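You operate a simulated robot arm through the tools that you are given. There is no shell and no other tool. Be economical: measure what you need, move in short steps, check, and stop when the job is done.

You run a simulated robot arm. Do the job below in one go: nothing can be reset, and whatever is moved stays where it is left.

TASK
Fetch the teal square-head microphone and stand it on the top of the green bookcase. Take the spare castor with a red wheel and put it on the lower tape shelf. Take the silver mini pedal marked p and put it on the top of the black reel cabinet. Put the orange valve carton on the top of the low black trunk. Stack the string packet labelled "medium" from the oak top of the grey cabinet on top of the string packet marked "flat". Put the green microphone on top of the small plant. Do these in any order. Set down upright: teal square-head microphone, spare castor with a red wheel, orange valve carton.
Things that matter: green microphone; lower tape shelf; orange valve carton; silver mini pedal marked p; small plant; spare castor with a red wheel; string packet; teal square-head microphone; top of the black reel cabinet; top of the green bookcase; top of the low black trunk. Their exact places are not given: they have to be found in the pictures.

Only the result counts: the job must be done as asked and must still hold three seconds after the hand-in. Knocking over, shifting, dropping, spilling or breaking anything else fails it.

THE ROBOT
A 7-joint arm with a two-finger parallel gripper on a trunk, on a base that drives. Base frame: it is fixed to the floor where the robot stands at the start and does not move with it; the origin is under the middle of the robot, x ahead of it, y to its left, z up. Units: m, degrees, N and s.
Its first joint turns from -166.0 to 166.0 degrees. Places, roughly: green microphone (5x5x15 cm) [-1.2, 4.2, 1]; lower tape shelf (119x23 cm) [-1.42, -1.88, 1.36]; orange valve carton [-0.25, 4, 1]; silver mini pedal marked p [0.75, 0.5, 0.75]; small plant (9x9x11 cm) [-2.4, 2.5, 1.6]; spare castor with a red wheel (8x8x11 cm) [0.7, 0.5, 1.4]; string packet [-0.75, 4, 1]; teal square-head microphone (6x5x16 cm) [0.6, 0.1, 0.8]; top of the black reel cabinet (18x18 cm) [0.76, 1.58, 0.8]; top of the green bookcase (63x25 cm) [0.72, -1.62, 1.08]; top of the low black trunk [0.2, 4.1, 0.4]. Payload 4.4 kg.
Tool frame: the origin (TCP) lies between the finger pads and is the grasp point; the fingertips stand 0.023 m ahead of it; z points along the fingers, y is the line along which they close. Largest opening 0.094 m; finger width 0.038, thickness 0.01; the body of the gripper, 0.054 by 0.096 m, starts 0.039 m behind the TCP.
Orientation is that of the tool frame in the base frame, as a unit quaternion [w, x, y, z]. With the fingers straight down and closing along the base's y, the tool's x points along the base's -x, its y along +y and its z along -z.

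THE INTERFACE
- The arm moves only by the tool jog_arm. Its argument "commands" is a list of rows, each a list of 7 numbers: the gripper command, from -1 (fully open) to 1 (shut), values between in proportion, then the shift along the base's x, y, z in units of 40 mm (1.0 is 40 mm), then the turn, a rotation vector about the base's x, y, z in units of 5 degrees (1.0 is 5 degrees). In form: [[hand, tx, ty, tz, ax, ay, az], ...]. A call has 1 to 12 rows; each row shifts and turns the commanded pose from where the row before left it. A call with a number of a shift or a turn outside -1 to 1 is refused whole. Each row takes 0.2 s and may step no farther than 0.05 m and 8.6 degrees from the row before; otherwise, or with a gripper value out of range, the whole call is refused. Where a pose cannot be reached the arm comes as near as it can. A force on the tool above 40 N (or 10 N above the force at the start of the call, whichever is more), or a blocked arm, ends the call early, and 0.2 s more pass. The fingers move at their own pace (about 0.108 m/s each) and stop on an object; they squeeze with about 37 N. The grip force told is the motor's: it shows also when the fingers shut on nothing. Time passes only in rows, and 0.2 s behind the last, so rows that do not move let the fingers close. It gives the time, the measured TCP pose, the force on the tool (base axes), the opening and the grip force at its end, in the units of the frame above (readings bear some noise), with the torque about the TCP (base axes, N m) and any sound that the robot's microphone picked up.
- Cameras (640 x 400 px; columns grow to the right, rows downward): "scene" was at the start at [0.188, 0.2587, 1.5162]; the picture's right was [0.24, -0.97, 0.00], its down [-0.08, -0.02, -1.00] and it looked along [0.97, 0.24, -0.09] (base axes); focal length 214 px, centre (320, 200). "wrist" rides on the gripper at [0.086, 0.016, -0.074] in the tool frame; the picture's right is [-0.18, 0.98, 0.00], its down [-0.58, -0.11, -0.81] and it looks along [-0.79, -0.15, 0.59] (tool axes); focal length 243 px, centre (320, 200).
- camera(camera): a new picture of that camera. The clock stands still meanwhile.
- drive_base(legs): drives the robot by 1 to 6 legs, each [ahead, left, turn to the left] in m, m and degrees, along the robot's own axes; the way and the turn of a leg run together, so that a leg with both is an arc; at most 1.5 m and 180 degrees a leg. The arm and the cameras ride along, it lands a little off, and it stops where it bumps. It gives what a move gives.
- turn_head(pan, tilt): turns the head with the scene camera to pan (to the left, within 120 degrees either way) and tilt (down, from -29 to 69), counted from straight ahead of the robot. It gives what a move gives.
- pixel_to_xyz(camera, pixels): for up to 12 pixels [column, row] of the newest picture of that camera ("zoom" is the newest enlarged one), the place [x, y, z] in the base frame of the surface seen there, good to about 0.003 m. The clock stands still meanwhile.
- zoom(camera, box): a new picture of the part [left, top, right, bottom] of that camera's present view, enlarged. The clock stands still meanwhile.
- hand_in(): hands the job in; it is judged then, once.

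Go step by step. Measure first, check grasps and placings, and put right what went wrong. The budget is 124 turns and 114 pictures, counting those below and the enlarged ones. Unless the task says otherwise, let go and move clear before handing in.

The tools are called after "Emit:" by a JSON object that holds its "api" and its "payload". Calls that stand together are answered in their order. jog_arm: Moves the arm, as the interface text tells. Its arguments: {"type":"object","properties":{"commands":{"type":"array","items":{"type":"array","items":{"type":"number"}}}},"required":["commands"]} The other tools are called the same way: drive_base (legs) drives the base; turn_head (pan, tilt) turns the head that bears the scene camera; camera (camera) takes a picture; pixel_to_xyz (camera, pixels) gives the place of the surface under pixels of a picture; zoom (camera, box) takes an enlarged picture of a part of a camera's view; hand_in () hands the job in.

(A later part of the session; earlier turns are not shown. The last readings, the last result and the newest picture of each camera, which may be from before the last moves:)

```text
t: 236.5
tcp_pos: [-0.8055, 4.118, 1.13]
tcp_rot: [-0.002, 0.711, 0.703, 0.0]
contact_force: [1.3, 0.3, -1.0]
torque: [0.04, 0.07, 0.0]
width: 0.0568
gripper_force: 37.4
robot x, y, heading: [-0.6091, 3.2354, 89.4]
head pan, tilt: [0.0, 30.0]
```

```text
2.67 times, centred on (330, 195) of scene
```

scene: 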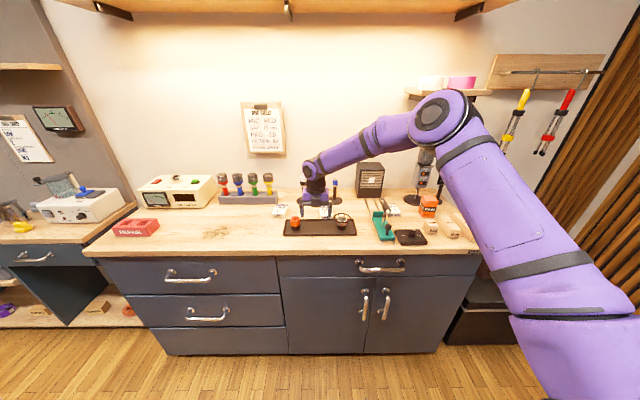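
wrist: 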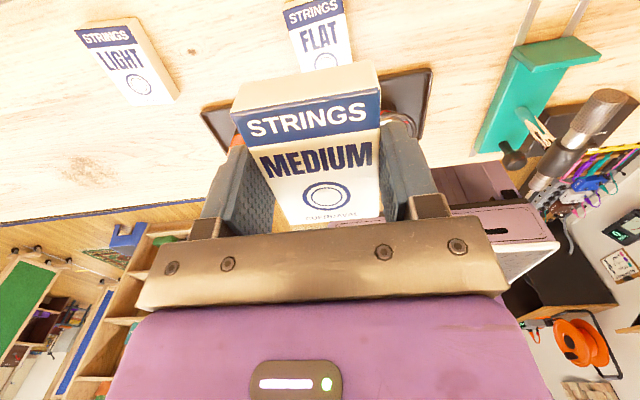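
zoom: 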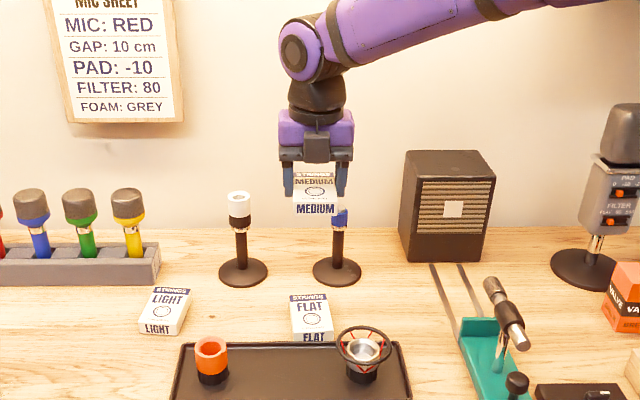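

Emit:
{"api": "pixel_to_xyz", "payload": {"camera": "wrist", "pixels": [[287, 14], [344, 10], [300, 66], [350, 60], [320, 40], [283, 12], [315, 4]]}}

Emit:
{"api": "pixel_to_xyz", "payload": {"camera": "zoom", "pixels": [[292, 302], [326, 302], [298, 333], [333, 330], [310, 318], [343, 212], [338, 275], [239, 197], [240, 268], [326, 296]]}}

```text
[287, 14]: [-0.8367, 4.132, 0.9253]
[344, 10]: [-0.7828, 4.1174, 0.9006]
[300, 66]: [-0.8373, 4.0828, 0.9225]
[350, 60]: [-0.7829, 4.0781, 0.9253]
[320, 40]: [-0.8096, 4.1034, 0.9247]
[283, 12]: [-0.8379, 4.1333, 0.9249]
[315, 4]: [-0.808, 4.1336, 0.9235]
```

```text
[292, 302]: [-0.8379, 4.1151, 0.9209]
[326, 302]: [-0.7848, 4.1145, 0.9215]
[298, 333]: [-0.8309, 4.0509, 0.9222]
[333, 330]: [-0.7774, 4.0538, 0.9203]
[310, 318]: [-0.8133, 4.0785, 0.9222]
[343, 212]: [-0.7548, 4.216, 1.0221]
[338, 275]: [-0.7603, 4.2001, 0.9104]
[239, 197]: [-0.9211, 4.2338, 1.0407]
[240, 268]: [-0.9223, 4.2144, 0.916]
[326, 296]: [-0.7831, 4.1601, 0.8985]
```

FLAT centre ≈(−0.808,4.092), top 0.924; the blue mic stand at (−0.757,4.21) is near where the camera stalk will come, so I yaw +15° for clearance and lower.

Emit:
{"api": "jog_arm", "payload": {"commands": [[1, 0, -0.2, 0, 0, 0, 1], [1, 0, -0.2, 0, 0, 0, 1], [1, -0.06, -0.17, 0, 0, 0, 1], [1, 0, 0, -1, 0, 0, 0], [1, 0, 0, -1, 0, 0, 0], [1, 0, 0, -1, 0, 0, 0], [1, 0, 0, -0.75, 0, 0, 0]]}}

Emit:
{"api": "camera", "payload": {"camera": "wrist"}}

Emit:
{"api": "zoom", "payload": {"camera": "scene", "box": [250, 140, 390, 250]}}

```text
t: 238.1
tcp_pos: [-0.8102, 4.095, 0.98]
tcp_rot: [-0.003, 0.611, 0.792, 0.0]
contact_force: [0.6, 0.2, -0.7]
torque: [0.05, 0.01, 0.02]
width: 0.0572
gripper_force: 37.6
robot x, y, heading: [-0.612, 3.2335, 89.4]
head pan, tilt: [0.0, 30.0]
```

```text
28 pictures are left
```

wrist: 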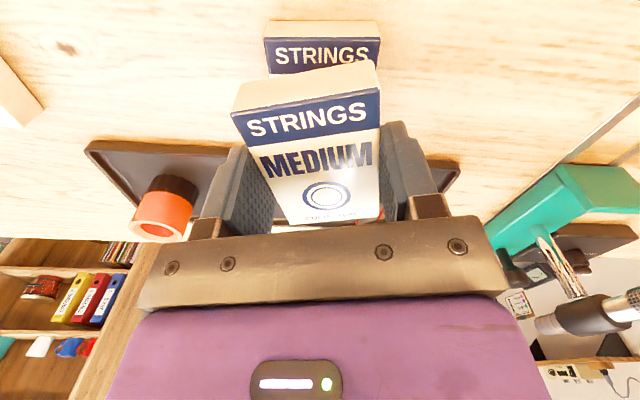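

```text
3.64 times, centred on (320, 195) of scene
```

zoom: 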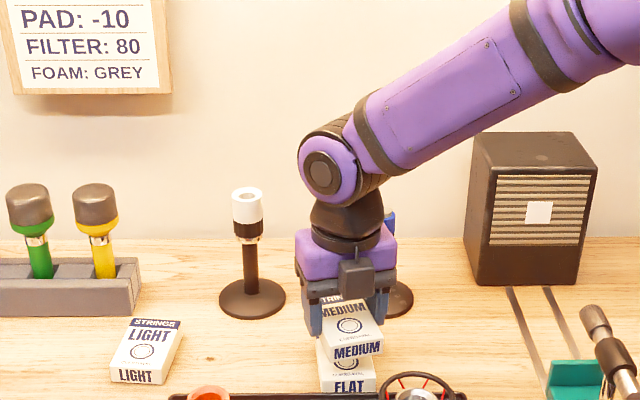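

Clear of the mic stands and over FLAT. Lower to contact.

Emit:
{"api": "jog_arm", "payload": {"commands": [[1, 0, 0, -0.55, 0, 0, 0], [1, 0, 0, -0.07, 0, 0, 0], [1, 0, 0, -0.05, 0, 0, 0], [1, 0, 0, -0.05, 0, 0, 0]]}}

```text
t: 239.1
tcp_pos: [-0.8098, 4.0957, 0.9528]
tcp_rot: [-0.003, 0.611, 0.791, 0.001]
contact_force: [1.0, -1.0, 12.9]
torque: [-0.13, -0.18, -0.02]
width: 0.057
gripper_force: 36.7
robot x, y, heading: [-0.6084, 3.2346, 89.4]
head pan, tilt: [0.0, 30.0]
```

Contact at z≈0.953. Ease off a hair, release and rise.

Emit:
{"api": "jog_arm", "payload": {"commands": [[1, 0, 0, 0.03, 0, 0, 0], [0, 0, 0, 0, 0, 0, 0], [-1, 0, 0, 0, 0, 0, 0], [-1, 0, 0, 0, 0, 0, 0], [-1, 0, 0, 0.5, 0, 0, 0], [-1, 0, 0, 1, 0, 0, 0], [-1, 0, 0, 1, 0, 0, 0], [-1, 0, 0, 1, 0, 0, 0], [-1, 0, 0, 1, 0, 0, 0], [-1, 0, 0, 1, 0, 0, 0], [-1, 0, 0, 1, 0, 0, 0]]}}

Emit:
{"api": "camera", "payload": {"camera": "scene"}}

```text
t: 241.5
tcp_pos: [-0.8109, 4.0948, 1.2121]
tcp_rot: [-0.001, 0.611, 0.791, 0.001]
contact_force: [-1.0, -0.1, -1.0]
torque: [0.0, 0.02, 0.01]
width: 0.0941
gripper_force: 0.0
robot x, y, heading: [-0.6094, 3.2338, 89.3]
head pan, tilt: [0.0, 30.0]
```

```text
26 pictures are left
```

scene: 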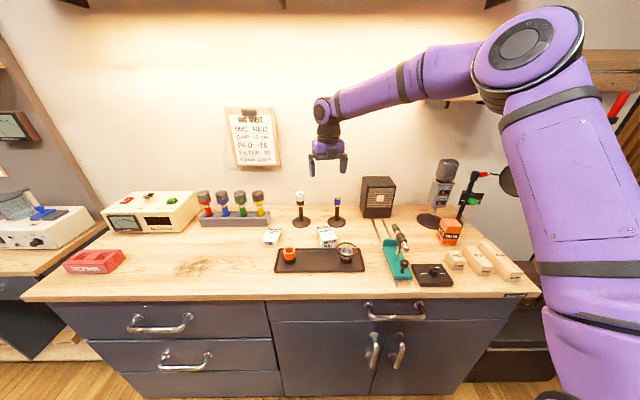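

Stack placed. Now measure the carton in the new scene picture (449,232), plus the trunk.

Emit:
{"api": "pixel_to_xyz", "payload": {"camera": "scene", "pixels": [[441, 226], [457, 226], [450, 221], [444, 238], [456, 238], [460, 225], [452, 218], [439, 222], [447, 190], [458, 256], [520, 340], [520, 310]]}}

Emit:
{"api": "zoom", "payload": {"camera": "scene", "box": [390, 150, 530, 290]}}

Emit:
{"api": "turn_head", "payload": {"pan": -35, "tilt": 40}}

Emit:
{"api": "camera", "payload": {"camera": "scene"}}

```text
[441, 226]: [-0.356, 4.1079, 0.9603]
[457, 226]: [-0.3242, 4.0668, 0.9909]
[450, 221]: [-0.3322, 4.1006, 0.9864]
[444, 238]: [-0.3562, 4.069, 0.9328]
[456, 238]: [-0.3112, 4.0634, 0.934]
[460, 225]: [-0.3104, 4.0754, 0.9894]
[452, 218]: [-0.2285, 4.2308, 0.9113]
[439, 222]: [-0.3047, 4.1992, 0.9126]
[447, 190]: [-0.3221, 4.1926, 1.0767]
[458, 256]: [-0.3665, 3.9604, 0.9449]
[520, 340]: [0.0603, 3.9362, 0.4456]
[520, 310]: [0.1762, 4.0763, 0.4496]
```

```text
2.86 times, centred on (460, 220) of scene
```

zoom: 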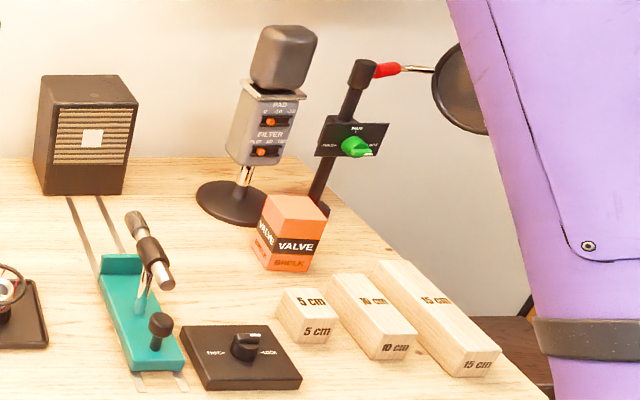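

```text
t: 242.5
tcp_pos: [-0.8097, 4.0952, 1.2116]
tcp_rot: [-0.003, 0.611, 0.792, 0.0]
contact_force: [-0.5, -0.4, 0.3]
torque: [0.04, 0.01, 0.02]
width: 0.0941
gripper_force: 0.0
robot x, y, heading: [-0.6098, 3.2335, 89.5]
head pan, tilt: [-35.0, 40.0]
```

```text
24 pictures are left
```

scene: 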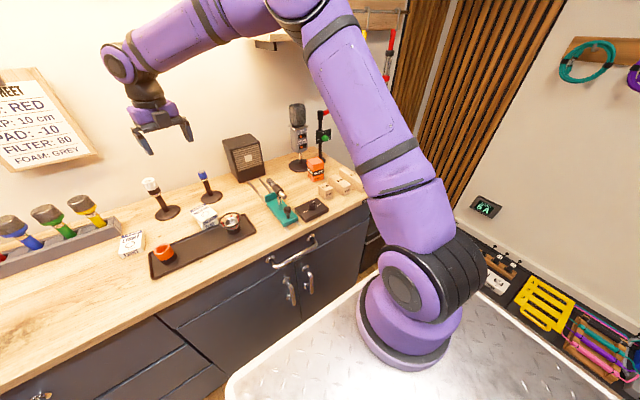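

Carton: x −0.358…−0.298, front y 4.064, top 0.99; the studio mic is right behind (y≈4.19), so I'll use a 45°-forward tilted grasp. Move over in front of it with tilt.

Emit:
{"api": "jog_arm", "payload": {"commands": [[-1, 1, -0.3, 0, 0, 0, -1], [-1, 1, -0.3, 0, 0, 0, -1], [-1, 1, -0.3, 0, 0, 0, -0.9], [-1, 1, -0.3, 0, 1, 0, 0], [-1, 1, -0.3, 0, 1, 0, 0], [-1, 1, -0.3, 0, 1, 0, 0], [-1, 1, -0.3, 0, 1, 0, 0], [-1, 1, -0.3, 0, 1, 0, 0], [-1, 1, -0.3, 0, 1, 0, 0], [-1, 1, -0.3, 0, 1, 0, 0], [-1, 1, -0.3, 0, 1, 0, 0], [-1, 1, -0.3, 0, 1, 0, 0]]}}

Emit:
{"api": "jog_arm", "payload": {"commands": [[-1, 0, 0.2, -0.875, 0, 0, 0], [-1, 0, 0.2, -0.875, 0, 0, 0], [-1, 0, 0.2, -0.875, 0, 0, 0], [-1, 0, 0.2, -0.875, 0, 0, 0]]}}

Emit:
{"api": "camera", "payload": {"camera": "scene"}}

```text
t: 245.1
tcp_pos: [-0.3324, 3.9495, 1.2114]
tcp_rot: [-0.273, 0.65, 0.655, 0.272]
contact_force: [-1.2, 0.9, 0.4]
torque: [0.0, -0.06, -0.04]
width: 0.0942
gripper_force: 0.1
robot x, y, heading: [-0.609, 3.2342, 89.5]
head pan, tilt: [-35.0, 40.0]
```

```text
t: 246.1
tcp_pos: [-0.3301, 3.9813, 1.0726]
tcp_rot: [-0.272, 0.652, 0.653, 0.272]
contact_force: [0.6, -0.9, 0.4]
torque: [0.0, 0.05, 0.04]
width: 0.0943
gripper_force: 0.0
robot x, y, heading: [-0.61, 3.2339, 89.3]
head pan, tilt: [-35.0, 40.0]
```

```text
23 pictures are left
```

scene: 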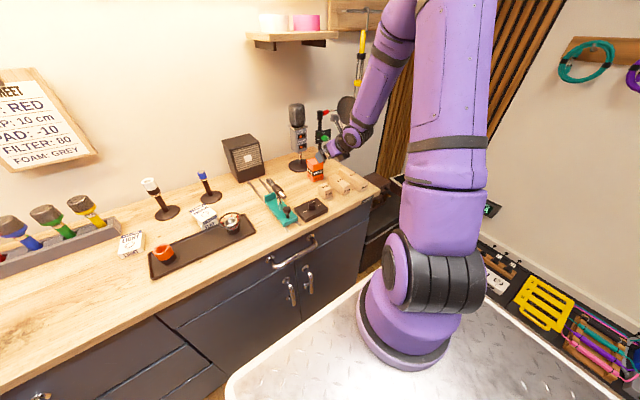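

Approach along the fingers and close on the carton.

Emit:
{"api": "jog_arm", "payload": {"commands": [[-1, 0.02, 0.667, -0.667, 0, 0, 0], [-1, 0.02, 0.667, -0.667, 0, 0, 0], [-1, 0, 0.667, -0.667, 0, 0, 0], [-1, 0, 0.667, -0.667, 0, 0, 0], [1, 0, 0, 0, 0, 0, 0], [1, 0, 0, 0, 0, 0, 0], [1, 0, 0, 0, 0, 0, 0]]}}

Emit:
{"api": "zoom", "payload": {"camera": "scene", "box": [250, 90, 400, 220]}}

```text
t: 247.7
tcp_pos: [-0.3277, 4.0897, 0.966]
tcp_rot: [-0.273, 0.651, 0.655, 0.271]
contact_force: [1.2, 1.2, 4.9]
torque: [-0.01, 0.01, 0.02]
width: 0.0544
gripper_force: 36.9
robot x, y, heading: [-0.6085, 3.2344, 89.7]
head pan, tilt: [-35.0, 40.0]
```

```text
3.08 times, centred on (325, 155) of scene
```

zoom: 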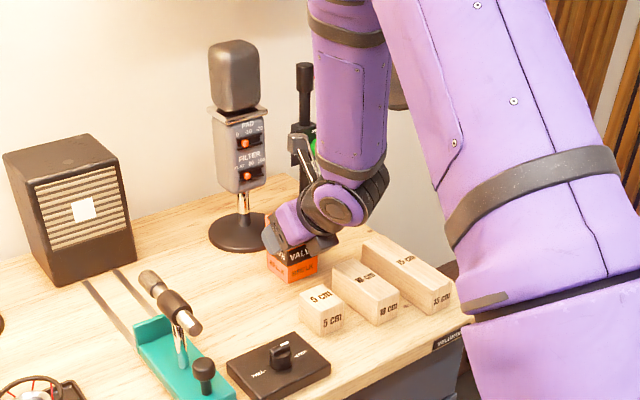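

Carton gripped (0.054). Lift, retract, then drive right toward the trunk.

Emit:
{"api": "jog_arm", "payload": {"commands": [[1, 0, 0, 0.5, 0, 0, 0], [1, 0, 0, 1, 0, 0, 0], [1, 0, 0, 1, 0, 0, 0], [1, 0, -0.9, 0.6, 0, 0, 0], [1, 0, -0.9, 0.6, 0, 0, 0], [1, 0, -0.9, 0.6, 0, 0, 0], [1, 0, -0.9, 0.6, 0, 0, 0], [1, 0, -0.9, 0.6, 0, 0, 0], [1, 0, -0.9, 0.6, 0, 0, 0]]}}

Emit:
{"api": "drive_base", "payload": {"legs": [[0, -0.48, 0]]}}

Emit:
{"api": "turn_head", "payload": {"pan": -25, "tilt": 45}}

Emit:
{"api": "camera", "payload": {"camera": "scene"}}

```text
t: 249.7
tcp_pos: [-0.33, 3.873, 1.2082]
tcp_rot: [-0.271, 0.652, 0.654, 0.271]
contact_force: [0.9, 1.2, -1.0]
torque: [-0.03, 0.02, 0.05]
width: 0.0545
gripper_force: 36.7
robot x, y, heading: [-0.6125, 3.2341, 89.2]
head pan, tilt: [-35.0, 40.0]
```

```text
t: 252.5
tcp_pos: [0.1533, 3.8659, 1.2089]
tcp_rot: [-0.272, 0.653, 0.653, 0.272]
contact_force: [0.3, 0.2, -1.1]
torque: [0.01, 0.02, 0.0]
width: 0.0547
gripper_force: 36.8
robot x, y, heading: [-0.1327, 3.2315, 89.1]
head pan, tilt: [-35.0, 40.0]
```

```text
t: 253.2
tcp_pos: [0.1529, 3.8654, 1.2093]
tcp_rot: [-0.271, 0.653, 0.653, 0.272]
contact_force: [-1.0, 0.9, -1.3]
torque: [0.02, 0.02, -0.01]
width: 0.0546
gripper_force: 36.9
robot x, y, heading: [-0.1336, 3.2304, 89.2]
head pan, tilt: [-25.0, 45.0]
```

```text
21 pictures are left
```

scene: 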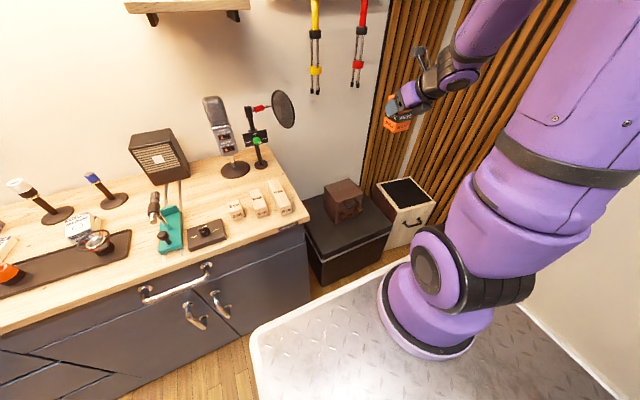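

Trunk top visible at (340,235) with a brown box on it. Measure.

Emit:
{"api": "pixel_to_xyz", "payload": {"camera": "scene", "pixels": [[330, 235], [320, 255], [360, 235], [385, 228], [310, 215], [320, 205], [345, 215], [335, 222], [365, 208], [325, 275], [372, 190], [282, 125]]}}

Emit:
{"api": "zoom", "payload": {"camera": "scene", "box": [280, 150, 460, 300]}}

```text
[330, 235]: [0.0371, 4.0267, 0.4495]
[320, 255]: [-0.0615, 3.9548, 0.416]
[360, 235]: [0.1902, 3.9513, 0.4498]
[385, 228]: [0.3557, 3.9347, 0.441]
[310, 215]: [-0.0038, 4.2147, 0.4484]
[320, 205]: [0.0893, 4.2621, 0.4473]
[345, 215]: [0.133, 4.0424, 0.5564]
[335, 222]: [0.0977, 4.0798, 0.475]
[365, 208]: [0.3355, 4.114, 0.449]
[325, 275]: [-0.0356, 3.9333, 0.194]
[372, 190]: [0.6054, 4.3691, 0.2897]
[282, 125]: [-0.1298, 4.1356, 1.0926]
```

```text
2.67 times, centred on (370, 225) of scene
```

zoom: 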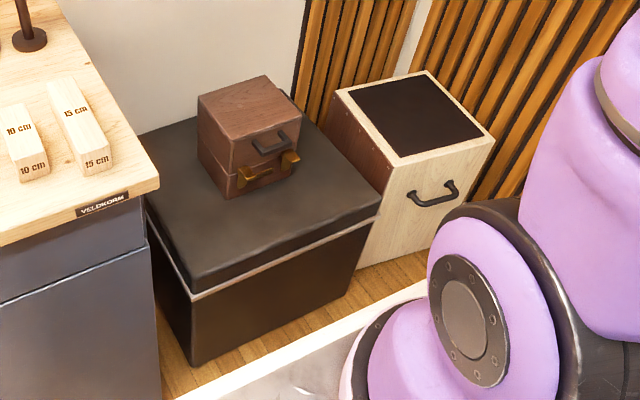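

Trunk top z 0.449; brown box front at y≈4.04. I'll place the carton on the front strip at about (0.20,3.975). Back off 8 cm and lower partway.

Emit:
{"api": "drive_base", "payload": {"legs": [[-0.08, 0, 0]]}}

Emit:
{"api": "jog_arm", "payload": {"commands": [[1, 0.107, 0.425, -0.98, 0, 0, 0], [1, 0.107, 0.425, -0.98, 0, 0, 0], [1, 0.107, 0.425, -0.98, 0, 0, 0], [1, 0.107, 0.425, -0.98, 0, 0, 0], [1, 0.107, 0.425, -0.98, 0, 0, 0], [1, 0.107, 0.425, -0.98, 0, 0, 0], [1, 0.107, 0.425, -0.98, 0, 0, 0], [1, 0.107, 0.425, -0.98, 0, 0, 0], [1, 0.107, 0.425, -0.98, 0, 0, 0], [1, 0.107, 0.425, -0.98, 0, 0, 0], [1, 0.107, 0.425, -0.98, 0, 0, 0]]}}

Emit:
{"api": "camera", "payload": {"camera": "scene"}}

```text
t: 254.3
tcp_pos: [0.1522, 3.7847, 1.2082]
tcp_rot: [-0.272, 0.653, 0.653, 0.272]
contact_force: [0.9, 0.7, -0.9]
torque: [-0.01, -0.01, 0.01]
width: 0.0545
gripper_force: 37.4
robot x, y, heading: [-0.13, 3.1468, 89.1]
head pan, tilt: [-25.0, 45.0]
```

```text
t: 256.7
tcp_pos: [0.2004, 3.9706, 0.7781]
tcp_rot: [-0.273, 0.652, 0.653, 0.271]
contact_force: [0.0, -0.8, -0.3]
torque: [-0.01, 0.0, -0.05]
width: 0.0545
gripper_force: 37.5
robot x, y, heading: [-0.1324, 3.1468, 89.0]
head pan, tilt: [-25.0, 45.0]
```

```text
19 pictures are left
```

scene: 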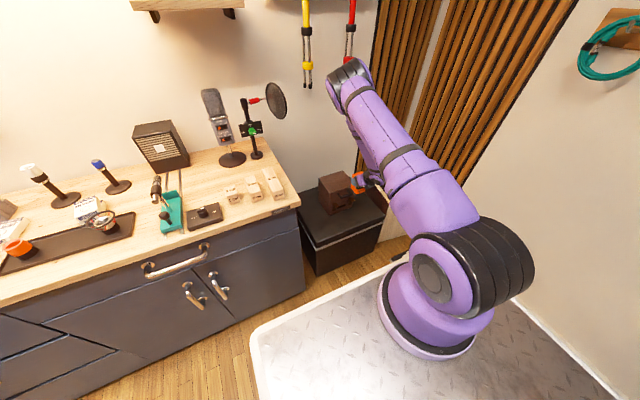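

Good. Lower to z≈0.525.

Emit:
{"api": "jog_arm", "payload": {"commands": [[1, 0, 0, -1, 0, 0, 0], [1, 0, 0, -1, 0, 0, 0], [1, 0, 0, -1, 0, 0, 0], [1, 0, 0, -1, 0, 0, 0], [1, 0, 0, -1, 0, 0, 0], [1, 0, 0, -1, 0, 0, 0], [1, 0, 0, -0.3, 0, 0, 0]]}}

Emit:
{"api": "zoom", "payload": {"camera": "scene", "box": [290, 130, 450, 270]}}

```text
t: 258.3
tcp_pos: [0.1983, 3.9715, 0.5246]
tcp_rot: [-0.272, 0.653, 0.653, 0.272]
contact_force: [-0.1, -0.4, -1.0]
torque: [-0.02, 0.01, 0.0]
width: 0.0545
gripper_force: 36.9
robot x, y, heading: [-0.1316, 3.1467, 89.1]
head pan, tilt: [-25.0, 45.0]
```

```text
2.86 times, centred on (370, 200) of scene
```

zoom: 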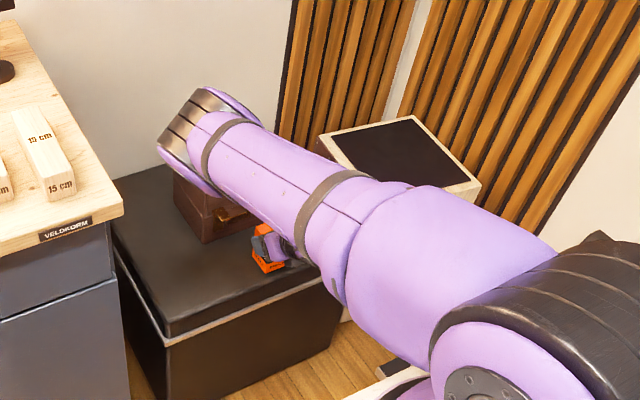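

Emit:
{"api": "pixel_to_xyz", "payload": {"camera": "zoom", "pixels": [[205, 110], [170, 160], [195, 180], [200, 215], [268, 265], [262, 250], [255, 275]]}}

Emit:
{"api": "jog_arm", "payload": {"commands": [[1, 0, 0, -0.1, 0, 0, 0], [1, 0, 0, -0.07, 0, 0, 0], [1, 0, 0, -0.05, 0, 0, 0]]}}

```text
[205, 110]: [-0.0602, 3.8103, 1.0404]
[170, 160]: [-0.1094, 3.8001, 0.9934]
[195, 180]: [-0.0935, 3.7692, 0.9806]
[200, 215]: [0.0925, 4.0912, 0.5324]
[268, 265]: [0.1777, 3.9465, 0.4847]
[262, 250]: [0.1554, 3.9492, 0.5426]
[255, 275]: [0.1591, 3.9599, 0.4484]
```

```text
t: 259.1
tcp_pos: [0.1995, 3.971, 0.5176]
tcp_rot: [-0.272, 0.653, 0.653, 0.272]
contact_force: [0.4, -0.6, -1.7]
torque: [0.01, -0.02, 0.0]
width: 0.0547
gripper_force: 36.4
robot x, y, heading: [-0.1332, 3.1485, 89.0]
head pan, tilt: [-25.0, 45.0]
```

Not yet touching; continue in small steps.

Emit:
{"api": "jog_arm", "payload": {"commands": [[1, 0, 0, -0.06, 0, 0, 0], [1, 0, 0, -0.06, 0, 0, 0], [1, 0, 0, 0, 0, 0, 0]]}}

```text
t: 259.9
tcp_pos: [0.2005, 3.9727, 0.5153]
tcp_rot: [-0.272, 0.652, 0.653, 0.273]
contact_force: [-1.8, -6.1, 35.4]
torque: [-0.47, 0.17, -0.02]
width: 0.0546
gripper_force: 37.5
robot x, y, heading: [-0.1333, 3.1482, 89.4]
head pan, tilt: [-25.0, 45.0]
```

Firm contact (35 N); ease up 2 mm, release and retreat along the finger axis.

Emit:
{"api": "jog_arm", "payload": {"commands": [[1, 0, 0, 0.05, 0, 0, 0], [0, 0, 0, 0, 0, 0, 0], [-1, 0, 0, 0, 0, 0, 0], [-1, 0, 0, 0, 0, 0, 0], [-1, 0, -0.6, 0.6, 0, 0, 0], [-1, 0, -0.6, 0.6, 0, 0, 0], [-1, 0, -0.5, 0.8, 0, 0, 0], [-1, 0, 0, 1, 0, 0, 0], [-1, 0, 0, 1, 0, 0, 0], [-1, 0, 0, 1, 0, 0, 0], [-1, 0, 0, 1, 0, 0, 0], [-1, 0, 0, 1, 0, 0, 0]]}}

Emit:
{"api": "jog_arm", "payload": {"commands": [[-1, 0, 0, 1, 0, 0, 0], [-1, 0, 0, 1, 0, 0, 0], [-1, 0, 0, 1, 0, 0, 0], [-1, 0, 0, 1, 0, 0, 0], [-1, 0, 0, 1, 0, 0, 0], [-1, 0, 0, 1, 0, 0, 0], [-1, 0, 0, 1, 0, 0, 0], [-1, 0, 0, 1, 0, 0, 0], [-1, 0, 0, 1, 0, 0, 0], [-1, 0, 0, 1, 0, 0, 0]]}}

Emit:
{"api": "camera", "payload": {"camera": "scene"}}

```text
t: 262.5
tcp_pos: [0.199, 3.9046, 0.794]
tcp_rot: [-0.272, 0.653, 0.653, 0.271]
contact_force: [0.1, 0.2, -0.3]
torque: [-0.02, 0.02, -0.02]
width: 0.0939
gripper_force: 0.1
robot x, y, heading: [-0.1311, 3.1503, 89.3]
head pan, tilt: [-25.0, 45.0]
```

```text
t: 264.7
tcp_pos: [0.1996, 3.9037, 1.1946]
tcp_rot: [-0.272, 0.652, 0.654, 0.271]
contact_force: [0.4, 0.7, -0.7]
torque: [0.02, -0.01, -0.03]
width: 0.094
gripper_force: 0.0
robot x, y, heading: [-0.1295, 3.1461, 89.1]
head pan, tilt: [-25.0, 45.0]
```

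```text
17 pictures are left
```

scene: 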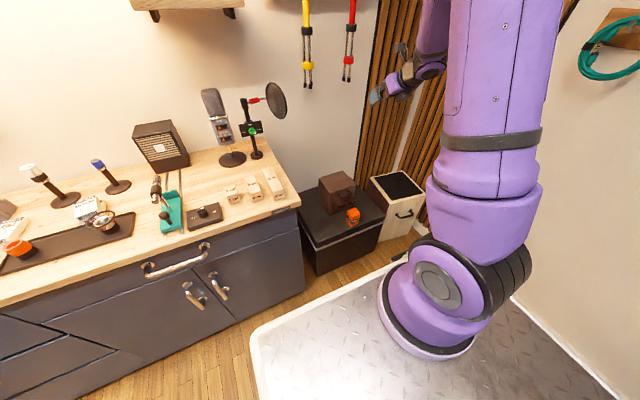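

The carton stands on the trunk at (353,215). Now look for the small plant, toward the left-rear.

Emit:
{"api": "turn_head", "payload": {"pan": 105, "tilt": 0}}

Emit:
{"api": "camera", "payload": {"camera": "scene"}}

```text
t: 266.8
tcp_pos: [0.1994, 3.9037, 1.1954]
tcp_rot: [-0.271, 0.653, 0.652, 0.272]
contact_force: [-0.9, 0.6, -0.7]
torque: [0.01, 0.01, 0.01]
width: 0.0939
gripper_force: 0.1
robot x, y, heading: [-0.1296, 3.1497, 88.8]
head pan, tilt: [105.0, 0.0]
```

```text
16 pictures are left
```

scene: 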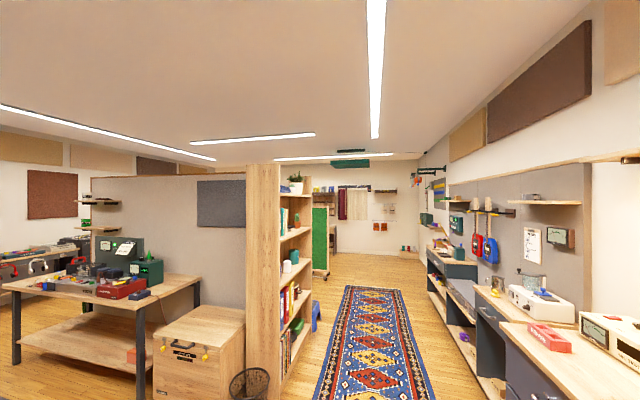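

The small plant is on top of the tall bookshelf at (296,183). Zoom and measure.

Emit:
{"api": "zoom", "payload": {"camera": "scene", "box": [240, 150, 350, 230]}}

Emit:
{"api": "pixel_to_xyz", "payload": {"camera": "scene", "pixels": [[296, 188], [296, 178], [290, 175], [280, 170], [310, 178], [248, 175], [285, 240], [302, 250], [250, 385], [340, 380], [265, 172], [240, 320]]}}

```text
5.00 times, centred on (295, 190) of scene
```

zoom: 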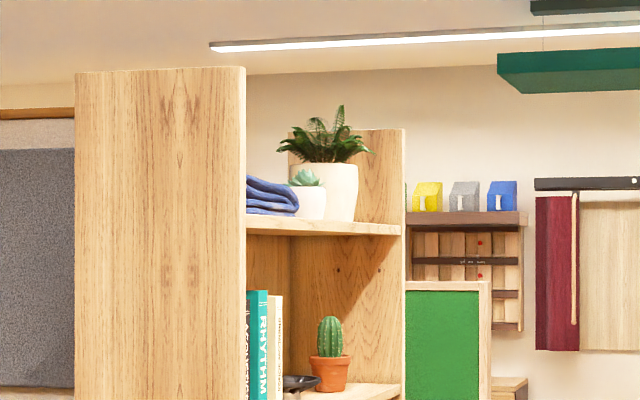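

```text
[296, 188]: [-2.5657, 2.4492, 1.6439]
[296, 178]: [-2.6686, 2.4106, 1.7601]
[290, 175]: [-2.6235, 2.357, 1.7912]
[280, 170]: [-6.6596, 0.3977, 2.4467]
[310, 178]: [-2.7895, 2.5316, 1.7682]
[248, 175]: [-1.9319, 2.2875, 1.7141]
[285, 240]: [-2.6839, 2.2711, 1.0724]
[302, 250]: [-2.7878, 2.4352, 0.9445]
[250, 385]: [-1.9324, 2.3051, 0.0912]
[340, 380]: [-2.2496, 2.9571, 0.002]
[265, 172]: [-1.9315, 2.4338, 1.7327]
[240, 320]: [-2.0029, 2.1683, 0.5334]
```

The small succulent in a white pot (zoom (308,190)) is the small plant, in front of the fern. Measure it and neighbours.

Emit:
{"api": "pixel_to_xyz", "payload": {"camera": "zoom", "pixels": [[305, 180], [310, 202], [300, 176], [320, 190], [312, 215], [275, 190], [285, 208], [340, 190], [330, 140], [310, 225], [390, 226], [243, 225]]}}

```text
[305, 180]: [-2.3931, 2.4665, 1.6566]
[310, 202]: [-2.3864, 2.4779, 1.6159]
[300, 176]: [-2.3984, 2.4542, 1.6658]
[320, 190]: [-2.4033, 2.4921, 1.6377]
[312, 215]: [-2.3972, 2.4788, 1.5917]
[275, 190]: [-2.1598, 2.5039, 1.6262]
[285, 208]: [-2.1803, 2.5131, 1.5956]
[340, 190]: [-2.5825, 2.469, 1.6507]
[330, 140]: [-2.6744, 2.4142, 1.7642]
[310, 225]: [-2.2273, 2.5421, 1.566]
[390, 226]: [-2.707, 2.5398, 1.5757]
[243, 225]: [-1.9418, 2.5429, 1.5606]
```

Plant top ≈1.68 at (−2.43,2.475) on a shelf at z 1.575, front edge y 2.54. First fetch the green mic: drive left along the counter and view the rack.

Emit:
{"api": "drive_base", "payload": {"legs": [[0, 0.97, 0.9], [0.13, 0, 0]]}}

Emit:
{"api": "turn_head", "payload": {"pan": 0, "tilt": 25}}

Emit:
{"api": "zoom", "payload": {"camera": "scene", "box": [240, 160, 400, 260]}}

```text
t: 272.7
tcp_pos: [-0.7738, 4.0451, 1.195]
tcp_rot: [-0.274, 0.647, 0.658, 0.269]
contact_force: [-0.5, 0.6, -0.7]
torque: [0.02, 0.0, 0.03]
width: 0.0943
gripper_force: 0.1
robot x, y, heading: [-1.0967, 3.2852, 89.9]
head pan, tilt: [105.0, 0.0]
```

```text
t: 274.5
tcp_pos: [-0.7745, 4.0453, 1.1967]
tcp_rot: [-0.274, 0.647, 0.658, 0.27]
contact_force: [0.5, -0.5, -0.7]
torque: [-0.01, 0.0, -0.02]
width: 0.0941
gripper_force: 0.1
robot x, y, heading: [-1.0958, 3.2864, 90.0]
head pan, tilt: [0.0, 25.0]
```

```text
4.00 times, centred on (320, 210) of scene
```

zoom: 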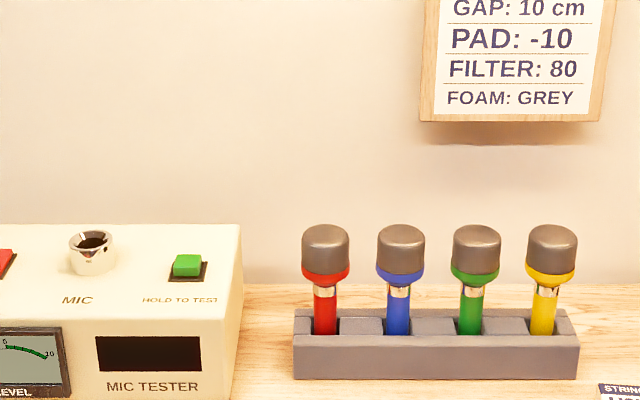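

Emit:
{"api": "pixel_to_xyz", "payload": {"camera": "zoom", "pixels": [[475, 255], [456, 258], [496, 258], [475, 228], [475, 238], [475, 275], [421, 258], [532, 258], [470, 310], [475, 232], [400, 232], [552, 232]]}}

```text
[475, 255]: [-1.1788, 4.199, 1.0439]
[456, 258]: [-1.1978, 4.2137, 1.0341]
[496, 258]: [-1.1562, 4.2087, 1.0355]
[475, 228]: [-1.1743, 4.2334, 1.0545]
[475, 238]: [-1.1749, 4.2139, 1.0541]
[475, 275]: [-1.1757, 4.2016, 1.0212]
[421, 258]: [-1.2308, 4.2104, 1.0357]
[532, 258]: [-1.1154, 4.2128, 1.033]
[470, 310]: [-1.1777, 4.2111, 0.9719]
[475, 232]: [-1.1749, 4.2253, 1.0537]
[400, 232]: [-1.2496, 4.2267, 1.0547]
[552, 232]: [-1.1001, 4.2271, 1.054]
```

Green head centre (−1.1765,4.222), Ø≈0.047, top 1.054, neighbours 75 mm apart. Move in front with the gripper opened only to ~62 mm.

Emit:
{"api": "jog_arm", "payload": {"commands": [[-0.32, -0.914, 0.152, -0.136, 0, 0, 0], [-0.32, -0.914, 0.152, -0.136, 0, 0, 0], [-0.32, -0.914, 0.152, -0.136, 0, 0, 0], [-0.32, -0.914, 0.152, -0.136, 0, 0, 0], [-0.32, -0.914, 0.152, -0.136, 0, 0, 0], [-0.32, -0.914, 0.152, -0.136, 0, 0, 0], [-0.32, -0.914, 0.152, -0.136, 0, 0, 0], [-0.32, -0.914, 0.152, -0.136, 0, 0, 0], [-0.32, -0.914, 0.152, -0.136, 0, 0, 0], [-0.32, -0.914, 0.152, -0.136, 0, 0, 0], [-0.32, -0.914, 0.152, -0.136, 0, 0, 0]]}}

Emit:
{"api": "zoom", "payload": {"camera": "scene", "box": [280, 140, 420, 250]}}

```text
t: 276.9
tcp_pos: [-1.1755, 4.1123, 1.1367]
tcp_rot: [-0.274, 0.649, 0.656, 0.27]
contact_force: [1.0, -0.5, -0.2]
torque: [-0.03, 0.08, 0.03]
width: 0.0622
gripper_force: 0.1
robot x, y, heading: [-1.0948, 3.288, 90.0]
head pan, tilt: [0.0, 25.0]
```

```text
3.64 times, centred on (350, 195) of scene
```

zoom: 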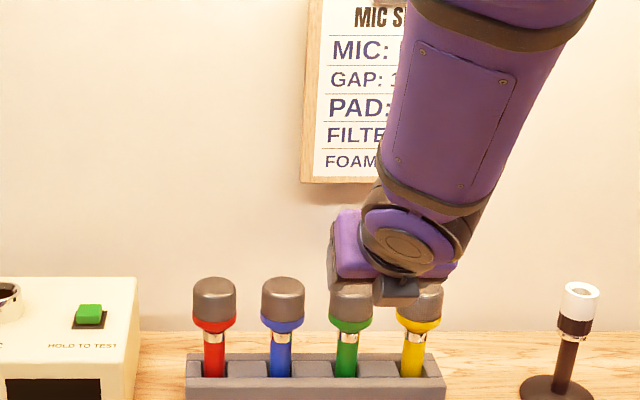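

Alignment is consistent with perspective. Approach, close, and lift straight up.

Emit:
{"api": "jog_arm", "payload": {"commands": [[-0.32, 0, 0.66, -0.66, 0, 0, 0], [-0.32, 0, 0.66, -0.66, 0, 0, 0], [-0.32, 0, 0.66, -0.66, 0, 0, 0], [-0.32, 0, 0.66, -0.66, 0, 0, 0], [1, 0, 0, 0, 0, 0, 0], [1, 0, 0, 0, 0, 0, 0], [1, 0, 0, 0, 0, 0, 0]]}}

Emit:
{"api": "jog_arm", "payload": {"commands": [[1, 0, 0, 0.5, 0, 0, 0], [1, 0, 0, 0.7, 0, 0, 0], [1, 0, 0, 0.7, 0, 0, 0], [1, 0, 0, 1, 0, 0, 0], [1, 0, 0, 1, 0, 0, 0], [1, 0, 0, 1, 0, 0, 0], [1, 0, 0, 1, 0, 0, 0]]}}

Emit:
{"api": "camera", "payload": {"camera": "scene"}}

```text
t: 278.5
tcp_pos: [-1.1757, 4.2187, 1.029]
tcp_rot: [-0.272, 0.648, 0.658, 0.269]
contact_force: [5.6, -1.3, -2.8]
torque: [-0.03, -0.48, -0.03]
width: 0.0495
gripper_force: 37.3
robot x, y, heading: [-1.0937, 3.2843, 90.1]
head pan, tilt: [0.0, 25.0]
```

```text
t: 280.1
tcp_pos: [-1.1755, 4.2186, 1.2657]
tcp_rot: [-0.273, 0.648, 0.658, 0.27]
contact_force: [0.3, 1.1, -3.1]
torque: [0.01, 0.06, 0.01]
width: 0.0492
gripper_force: 36.8
robot x, y, heading: [-1.0931, 3.289, 89.8]
head pan, tilt: [0.0, 25.0]
```

```text
12 pictures are left
```

scene: 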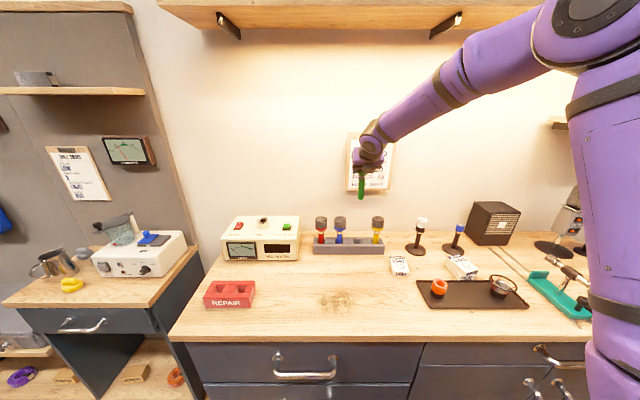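

Green mic is in hand, others stay in place. Measure its lower end.

Emit:
{"api": "pixel_to_xyz", "payload": {"camera": "scene", "pixels": [[361, 197], [361, 194], [361, 185], [361, 178], [362, 199]]}}

Emit:
{"api": "jog_arm", "payload": {"commands": [[1, 0, -1, 0.5, 0, 0, 0], [1, 0, -1, 0.5, 0, 0, 0], [1, 0, -1, 0.5, 0, 0, 0], [1, 0, -1, 0.5, 0, 0, 0], [1, 0, -1, 0.5, 0, 0, 0], [1, 0, -1, 0.5, 0, 0, 0], [1, 0, -1, 0.5, 0, 0, 0]]}}

```text
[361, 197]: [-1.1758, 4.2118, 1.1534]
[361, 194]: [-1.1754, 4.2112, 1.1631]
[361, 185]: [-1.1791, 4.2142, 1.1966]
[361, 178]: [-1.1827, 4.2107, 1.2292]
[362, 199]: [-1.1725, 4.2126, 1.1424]
```

```text
t: 281.7
tcp_pos: [-1.1768, 3.9395, 1.4048]
tcp_rot: [-0.273, 0.648, 0.658, 0.268]
contact_force: [-0.4, 0.4, -3.0]
torque: [-0.03, 0.02, 0.0]
width: 0.0494
gripper_force: 37.3
robot x, y, heading: [-1.0939, 3.2801, 90.1]
head pan, tilt: [0.0, 25.0]
```

Mic lower end is ≈0.125 below the TCP. Drive: back, turn 180°, back toward the counter side, then slide right along the corridor to the plant, keeping the hand in front of the bookshelf.

Emit:
{"api": "drive_base", "payload": {"legs": [[-0.18, 0, 0], [0, 0, -180], [-0.24, 0, 0]]}}

Emit:
{"api": "turn_head", "payload": {"pan": -60, "tilt": 25}}

Emit:
{"api": "camera", "payload": {"camera": "scene"}}

```text
t: 292.0
tcp_pos: [-1.0114, 2.694, 1.405]
tcp_rot: [0.27, 0.657, -0.649, 0.273]
contact_force: [-0.7, -0.4, -2.3]
torque: [-0.02, -0.02, 0.01]
width: 0.0493
gripper_force: 36.6
robot x, y, heading: [-1.0931, 3.3516, -90.3]
head pan, tilt: [0.0, 25.0]
```

```text
t: 293.3
tcp_pos: [-1.0105, 2.694, 1.4059]
tcp_rot: [0.269, 0.658, -0.648, 0.273]
contact_force: [0.8, -0.3, -2.6]
torque: [0.05, 0.0, 0.02]
width: 0.0494
gripper_force: 37.0
robot x, y, heading: [-1.095, 3.3437, -90.0]
head pan, tilt: [-60.0, 25.0]
```

```text
11 pictures are left
```

scene: 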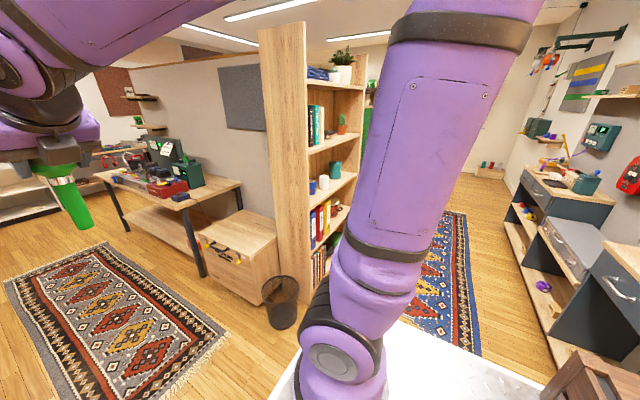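

Emit:
{"api": "pixel_to_xyz", "payload": {"camera": "scene", "pixels": [[280, 290], [295, 315], [283, 328], [600, 290], [570, 350], [545, 250], [510, 220], [450, 330], [305, 70], [366, 90], [530, 290]]}}

```text
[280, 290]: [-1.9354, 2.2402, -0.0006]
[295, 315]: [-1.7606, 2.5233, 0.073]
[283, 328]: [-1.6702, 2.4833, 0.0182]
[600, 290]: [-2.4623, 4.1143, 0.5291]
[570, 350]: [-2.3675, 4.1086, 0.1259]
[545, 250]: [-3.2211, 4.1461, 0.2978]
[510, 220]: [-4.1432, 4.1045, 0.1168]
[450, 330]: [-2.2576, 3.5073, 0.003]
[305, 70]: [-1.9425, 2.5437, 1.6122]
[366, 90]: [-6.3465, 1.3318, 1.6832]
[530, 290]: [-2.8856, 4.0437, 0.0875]
```

Corridor is clear (basket at y<2.6, desks at y>4.0). Slide right 1.37 m.

Emit:
{"api": "drive_base", "payload": {"legs": [[0, -1.37, 0]]}}

Emit:
{"api": "turn_head", "payload": {"pan": 15, "tilt": 0}}

Emit:
{"api": "camera", "payload": {"camera": "scene"}}

```text
t: 300.1
tcp_pos: [-2.3932, 2.7024, 1.4057]
tcp_rot: [0.27, 0.654, -0.652, 0.272]
contact_force: [-1.1, -0.8, -1.6]
torque: [0.04, 0.01, 0.04]
width: 0.0497
gripper_force: 37.1
robot x, y, heading: [-2.4665, 3.3553, -90.8]
head pan, tilt: [-60.0, 25.0]
```

```text
t: 301.6
tcp_pos: [-2.3926, 2.7028, 1.4062]
tcp_rot: [0.271, 0.654, -0.652, 0.271]
contact_force: [0.1, 0.0, -2.9]
torque: [0.01, 0.01, 0.0]
width: 0.0492
gripper_force: 37.2
robot x, y, heading: [-2.4705, 3.3594, -90.9]
head pan, tilt: [15.0, 0.0]
```

```text
10 pictures are left
```

scene: 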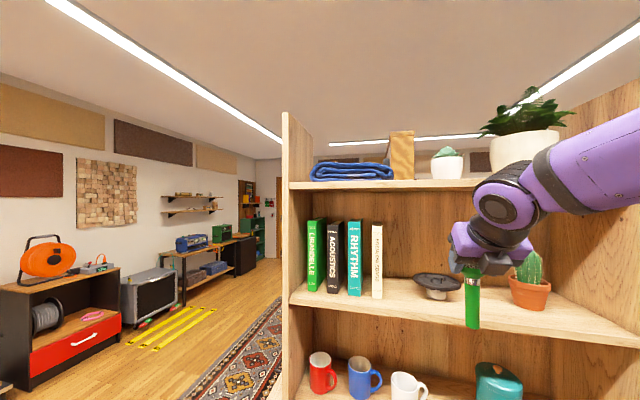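

The succulent is at (447,162). Zoom and measure precisely.

Emit:
{"api": "zoom", "payload": {"camera": "scene", "box": [400, 120, 500, 195]}}

Emit:
{"api": "pixel_to_xyz", "payload": {"camera": "zoom", "pixels": [[295, 175], [295, 195], [265, 200], [330, 200], [295, 215], [212, 240], [385, 240], [300, 300], [300, 350], [240, 215], [350, 215], [295, 225]]}}

```text
5.33 times, centred on (450, 158) of scene
```

zoom: 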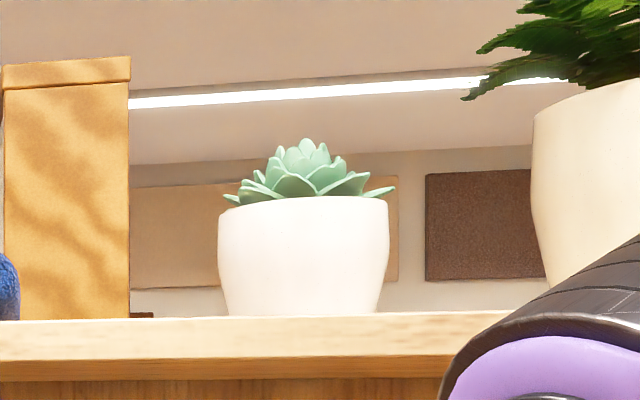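

```text
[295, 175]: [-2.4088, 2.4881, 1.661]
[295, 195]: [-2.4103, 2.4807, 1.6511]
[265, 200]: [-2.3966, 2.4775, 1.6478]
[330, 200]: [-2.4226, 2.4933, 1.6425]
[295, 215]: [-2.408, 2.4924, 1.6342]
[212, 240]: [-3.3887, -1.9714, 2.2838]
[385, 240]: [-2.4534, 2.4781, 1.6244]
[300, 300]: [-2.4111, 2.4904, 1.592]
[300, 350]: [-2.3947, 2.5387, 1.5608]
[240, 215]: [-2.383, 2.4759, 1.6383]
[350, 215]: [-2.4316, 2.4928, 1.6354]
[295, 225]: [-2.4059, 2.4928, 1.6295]
```

The succulent: pot centre ≈(−2.414,2.45), rim 1.645, rosette tip ≈1.685. I raise the hand to z≈1.88 in front of the shelf, with x adjusted.

Emit:
{"api": "jog_arm", "payload": {"commands": [[1, -0.05, 0, 1, 0, 0, 0], [1, -0.05, 0, 1, 0, 0, 0], [1, -0.05, 0, 1, 0, 0, 0], [1, -0.05, 0, 1, 0, 0, 0], [1, -0.05, 0, 1, 0, 0, 0], [1, -0.05, 0, 1, 0, 0, 0], [1, -0.05, 0, 1, 0, 0, 0], [1, -0.05, 0, 1, 0, 0, 0], [1, -0.05, 0, 1, 0, 0, 0], [1, -0.05, 0, 1, 0, 0, 0], [1, 0, 0, 1, 0, 0, 0], [1, 0, 0, 1, 0, 0, 0]]}}

```text
t: 304.2
tcp_pos: [-2.4118, 2.6967, 1.8426]
tcp_rot: [0.27, 0.656, -0.652, 0.269]
contact_force: [1.5, -2.7, -4.3]
torque: [0.02, 0.03, -0.02]
width: 0.0492
gripper_force: 37.5
out of reach, approached as far as the arm can: row 12
robot x, y, heading: [-2.467, 3.3585, -90.6]
head pan, tilt: [15.0, 0.0]
```

At the reach limit but high enough (mic foot ≈1.717). Drive ahead 0.24 m to bring the mic over the plant.

Emit:
{"api": "drive_base", "payload": {"legs": [[0.24, 0, 0]]}}

Emit:
{"api": "turn_head", "payload": {"pan": 20, "tilt": -10}}

Emit:
{"api": "camera", "payload": {"camera": "scene"}}

```text
t: 306.0
tcp_pos: [-2.4172, 2.4624, 1.8462]
tcp_rot: [0.271, 0.653, -0.652, 0.272]
contact_force: [-0.5, 0.1, -2.6]
torque: [0.04, 0.01, -0.03]
width: 0.0493
gripper_force: 36.9
robot x, y, heading: [-2.468, 3.1148, -90.9]
head pan, tilt: [15.0, 0.0]
```

```text
t: 306.7
tcp_pos: [-2.4159, 2.4617, 1.8464]
tcp_rot: [0.271, 0.654, -0.652, 0.271]
contact_force: [-0.7, 0.4, -3.9]
torque: [0.01, 0.0, 0.02]
width: 0.0495
gripper_force: 36.8
robot x, y, heading: [-2.4709, 3.1192, -90.8]
head pan, tilt: [20.0, -10.0]
```

```text
8 pictures are left
```

scene: 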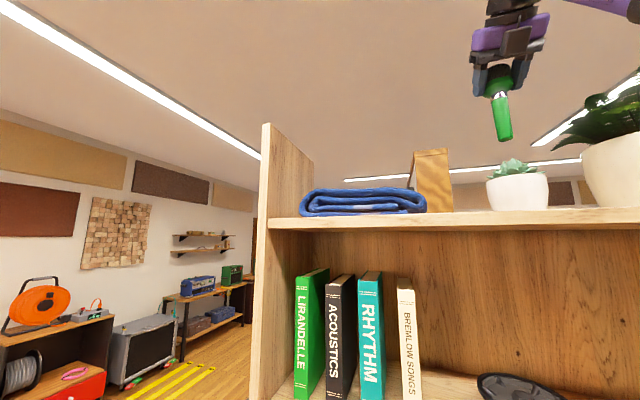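

Emit:
{"api": "pixel_to_xyz", "payload": {"camera": "scene", "pixels": [[505, 138], [504, 130], [502, 110], [515, 162], [513, 168], [518, 185], [490, 185], [546, 190], [508, 166], [522, 166]]}}

Emit:
{"api": "zoom", "payload": {"camera": "scene", "box": [470, 60, 570, 215]}}

```text
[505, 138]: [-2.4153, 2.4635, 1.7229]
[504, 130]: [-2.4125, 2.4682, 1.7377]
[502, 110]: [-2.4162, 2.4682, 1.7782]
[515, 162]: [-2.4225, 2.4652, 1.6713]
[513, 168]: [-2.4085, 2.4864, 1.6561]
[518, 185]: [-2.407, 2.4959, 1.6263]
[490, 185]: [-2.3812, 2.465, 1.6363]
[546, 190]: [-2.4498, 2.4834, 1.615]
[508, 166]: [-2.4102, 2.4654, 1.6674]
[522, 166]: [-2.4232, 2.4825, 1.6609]
```

```text
2.58 times, centred on (520, 138) of scene
```

zoom: 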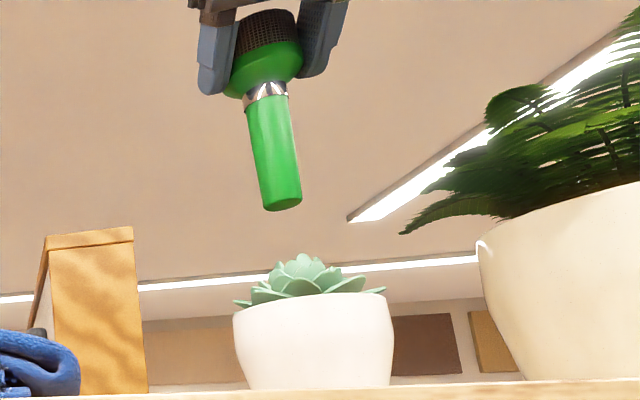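

The mic has a flat ~2 cm foot, 4 cm above the rosette. Shift 7 mm deeper and lower to first contact to probe the plant's surface.

Emit:
{"api": "jog_arm", "payload": {"commands": [[1, 0, -0.18, 0, 0, 0, 0], [1, 0, 0, -0.5, 0, 0, 0], [1, 0, 0, -0.1, 0, 0, 0], [1, 0, 0, -0.1, 0, 0, 0], [1, 0, 0, -0.05, 0, 0, 0]]}}

```text
t: 307.9
tcp_pos: [-2.4154, 2.4543, 1.813]
tcp_rot: [0.271, 0.654, -0.652, 0.271]
contact_force: [-0.8, 0.1, -2.3]
torque: [0.0, -0.02, -0.02]
width: 0.0492
gripper_force: 37.1
out of reach, approached as far as the arm can: row 1
robot x, y, heading: [-2.4647, 3.1141, -90.8]
head pan, tilt: [20.0, -10.0]
```

Emit:
{"api": "jog_arm", "payload": {"commands": [[1, 0, 0, -0.05, 0, 0, 0], [1, 0, 0, -0.05, 0, 0, 0], [1, 0, 0, -0.05, 0, 0, 0]]}}

```text
t: 308.7
tcp_pos: [-2.4173, 2.4553, 1.806]
tcp_rot: [0.271, 0.654, -0.651, 0.273]
contact_force: [0.0, -1.3, -2.9]
torque: [0.02, 0.0, 0.0]
width: 0.0495
gripper_force: 36.9
robot x, y, heading: [-2.4691, 3.116, -90.6]
head pan, tilt: [20.0, -10.0]
```

Emit:
{"api": "jog_arm", "payload": {"commands": [[1, 0, 0, -0.05, 0, 0, 0], [1, 0, 0, -0.05, 0, 0, 0], [1, 0, 0, -0.05, 0, 0, 0]]}}

```text
t: 309.5
tcp_pos: [-2.4157, 2.455, 1.7992]
tcp_rot: [0.271, 0.654, -0.652, 0.272]
contact_force: [0.1, 0.6, -2.6]
torque: [0.06, -0.01, 0.02]
width: 0.0492
gripper_force: 36.7
robot x, y, heading: [-2.4708, 3.1155, -90.7]
head pan, tilt: [20.0, -10.0]
```

Emit:
{"api": "jog_arm", "payload": {"commands": [[1, 0, 0, -0.05, 0, 0, 0], [1, 0, 0, -0.05, 0, 0, 0], [1, 0, 0, -0.05, 0, 0, 0]]}}

Emit:
{"api": "zoom", "payload": {"camera": "scene", "box": [470, 60, 570, 215]}}

```text
t: 310.3
tcp_pos: [-2.4175, 2.458, 1.7966]
tcp_rot: [0.272, 0.653, -0.651, 0.275]
contact_force: [1.7, -2.8, 32.0]
torque: [-0.6, -0.39, 0.03]
width: 0.0492
gripper_force: 37.3
robot x, y, heading: [-2.4725, 3.116, -90.7]
head pan, tilt: [20.0, -10.0]
```

```text
2.58 times, centred on (520, 138) of scene
```

zoom: 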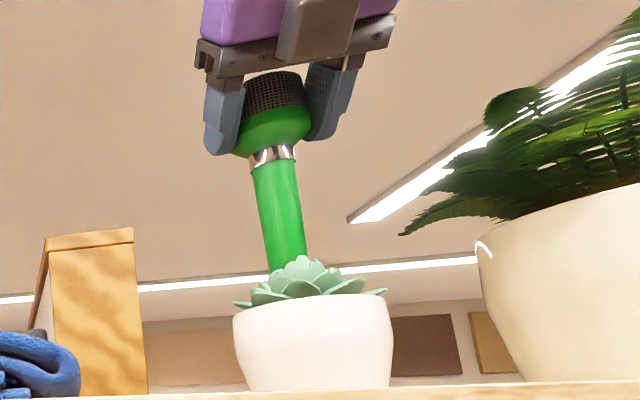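

Contact (32 N) with the foot at ≈1.672. I probe flatness: lift 6 mm, shift 12 mm in +x, and lower again.

Emit:
{"api": "jog_arm", "payload": {"commands": [[1, 0, 0, 0.2, 0, 0, 0], [1, 0.3, 0, 0, 0, 0, 0], [1, 0, 0, -0.05, 0, 0, 0], [1, 0, 0, -0.05, 0, 0, 0], [1, 0, 0, -0.03, 0, 0, 0]]}}

Emit:
{"api": "jog_arm", "payload": {"commands": [[1, 0, 0, -0.05, 0, 0, 0], [1, 0, 0, 0, 0, 0, 0]]}}

```text
t: 311.5
tcp_pos: [-2.4045, 2.4551, 1.7975]
tcp_rot: [0.271, 0.654, -0.651, 0.272]
contact_force: [-0.5, -0.2, -3.7]
torque: [0.06, -0.04, 0.05]
width: 0.0493
gripper_force: 37.3
robot x, y, heading: [-2.4698, 3.1162, -90.9]
head pan, tilt: [20.0, -10.0]
```

```text
t: 312.1
tcp_pos: [-2.4047, 2.4558, 1.795]
tcp_rot: [0.272, 0.653, -0.651, 0.274]
contact_force: [2.3, -5.2, 22.0]
torque: [-0.84, -0.3, 0.02]
width: 0.0492
gripper_force: 36.7
robot x, y, heading: [-2.4697, 3.1144, -90.7]
head pan, tilt: [20.0, -10.0]
```

Surface is flat to ~1 mm there; torques put the support centre near (−2.408,2.448). Recentre, lower to light contact.

Emit:
{"api": "jog_arm", "payload": {"commands": [[1, 0, 0, 0.15, 0, 0, 0], [1, -0.09, -0.1, 0, 0, 0, 0], [1, 0, 0, -0.07, 0, 0, 0], [1, 0, 0, -0.06, 0, 0, 0], [1, 0, 0, 0, 0, 0, 0]]}}

```text
t: 313.3
tcp_pos: [-2.4073, 2.4535, 1.7958]
tcp_rot: [0.271, 0.654, -0.652, 0.272]
contact_force: [0.4, -1.7, 9.0]
torque: [-0.39, 0.07, 0.01]
width: 0.0494
gripper_force: 37.0
robot x, y, heading: [-2.473, 3.1153, -90.8]
head pan, tilt: [20.0, -10.0]
```

Contact seems toward the far edge of the foot; shift 7 mm deeper and re-test.

Emit:
{"api": "jog_arm", "payload": {"commands": [[1, 0, 0, 0.12, 0, 0, 0], [1, 0, -0.18, 0, 0, 0, 0], [1, 0, 0, -0.07, 0, 0, 0], [1, 0, 0, -0.05, 0, 0, 0], [1, 0, 0, 0, 0, 0, 0]]}}

```text
t: 314.5
tcp_pos: [-2.4076, 2.4452, 1.796]
tcp_rot: [0.271, 0.654, -0.652, 0.272]
contact_force: [0.0, 1.0, 1.1]
torque: [0.05, -0.04, -0.01]
width: 0.0493
gripper_force: 37.2
robot x, y, heading: [-2.4714, 3.1165, -90.5]
head pan, tilt: [20.0, -10.0]
```

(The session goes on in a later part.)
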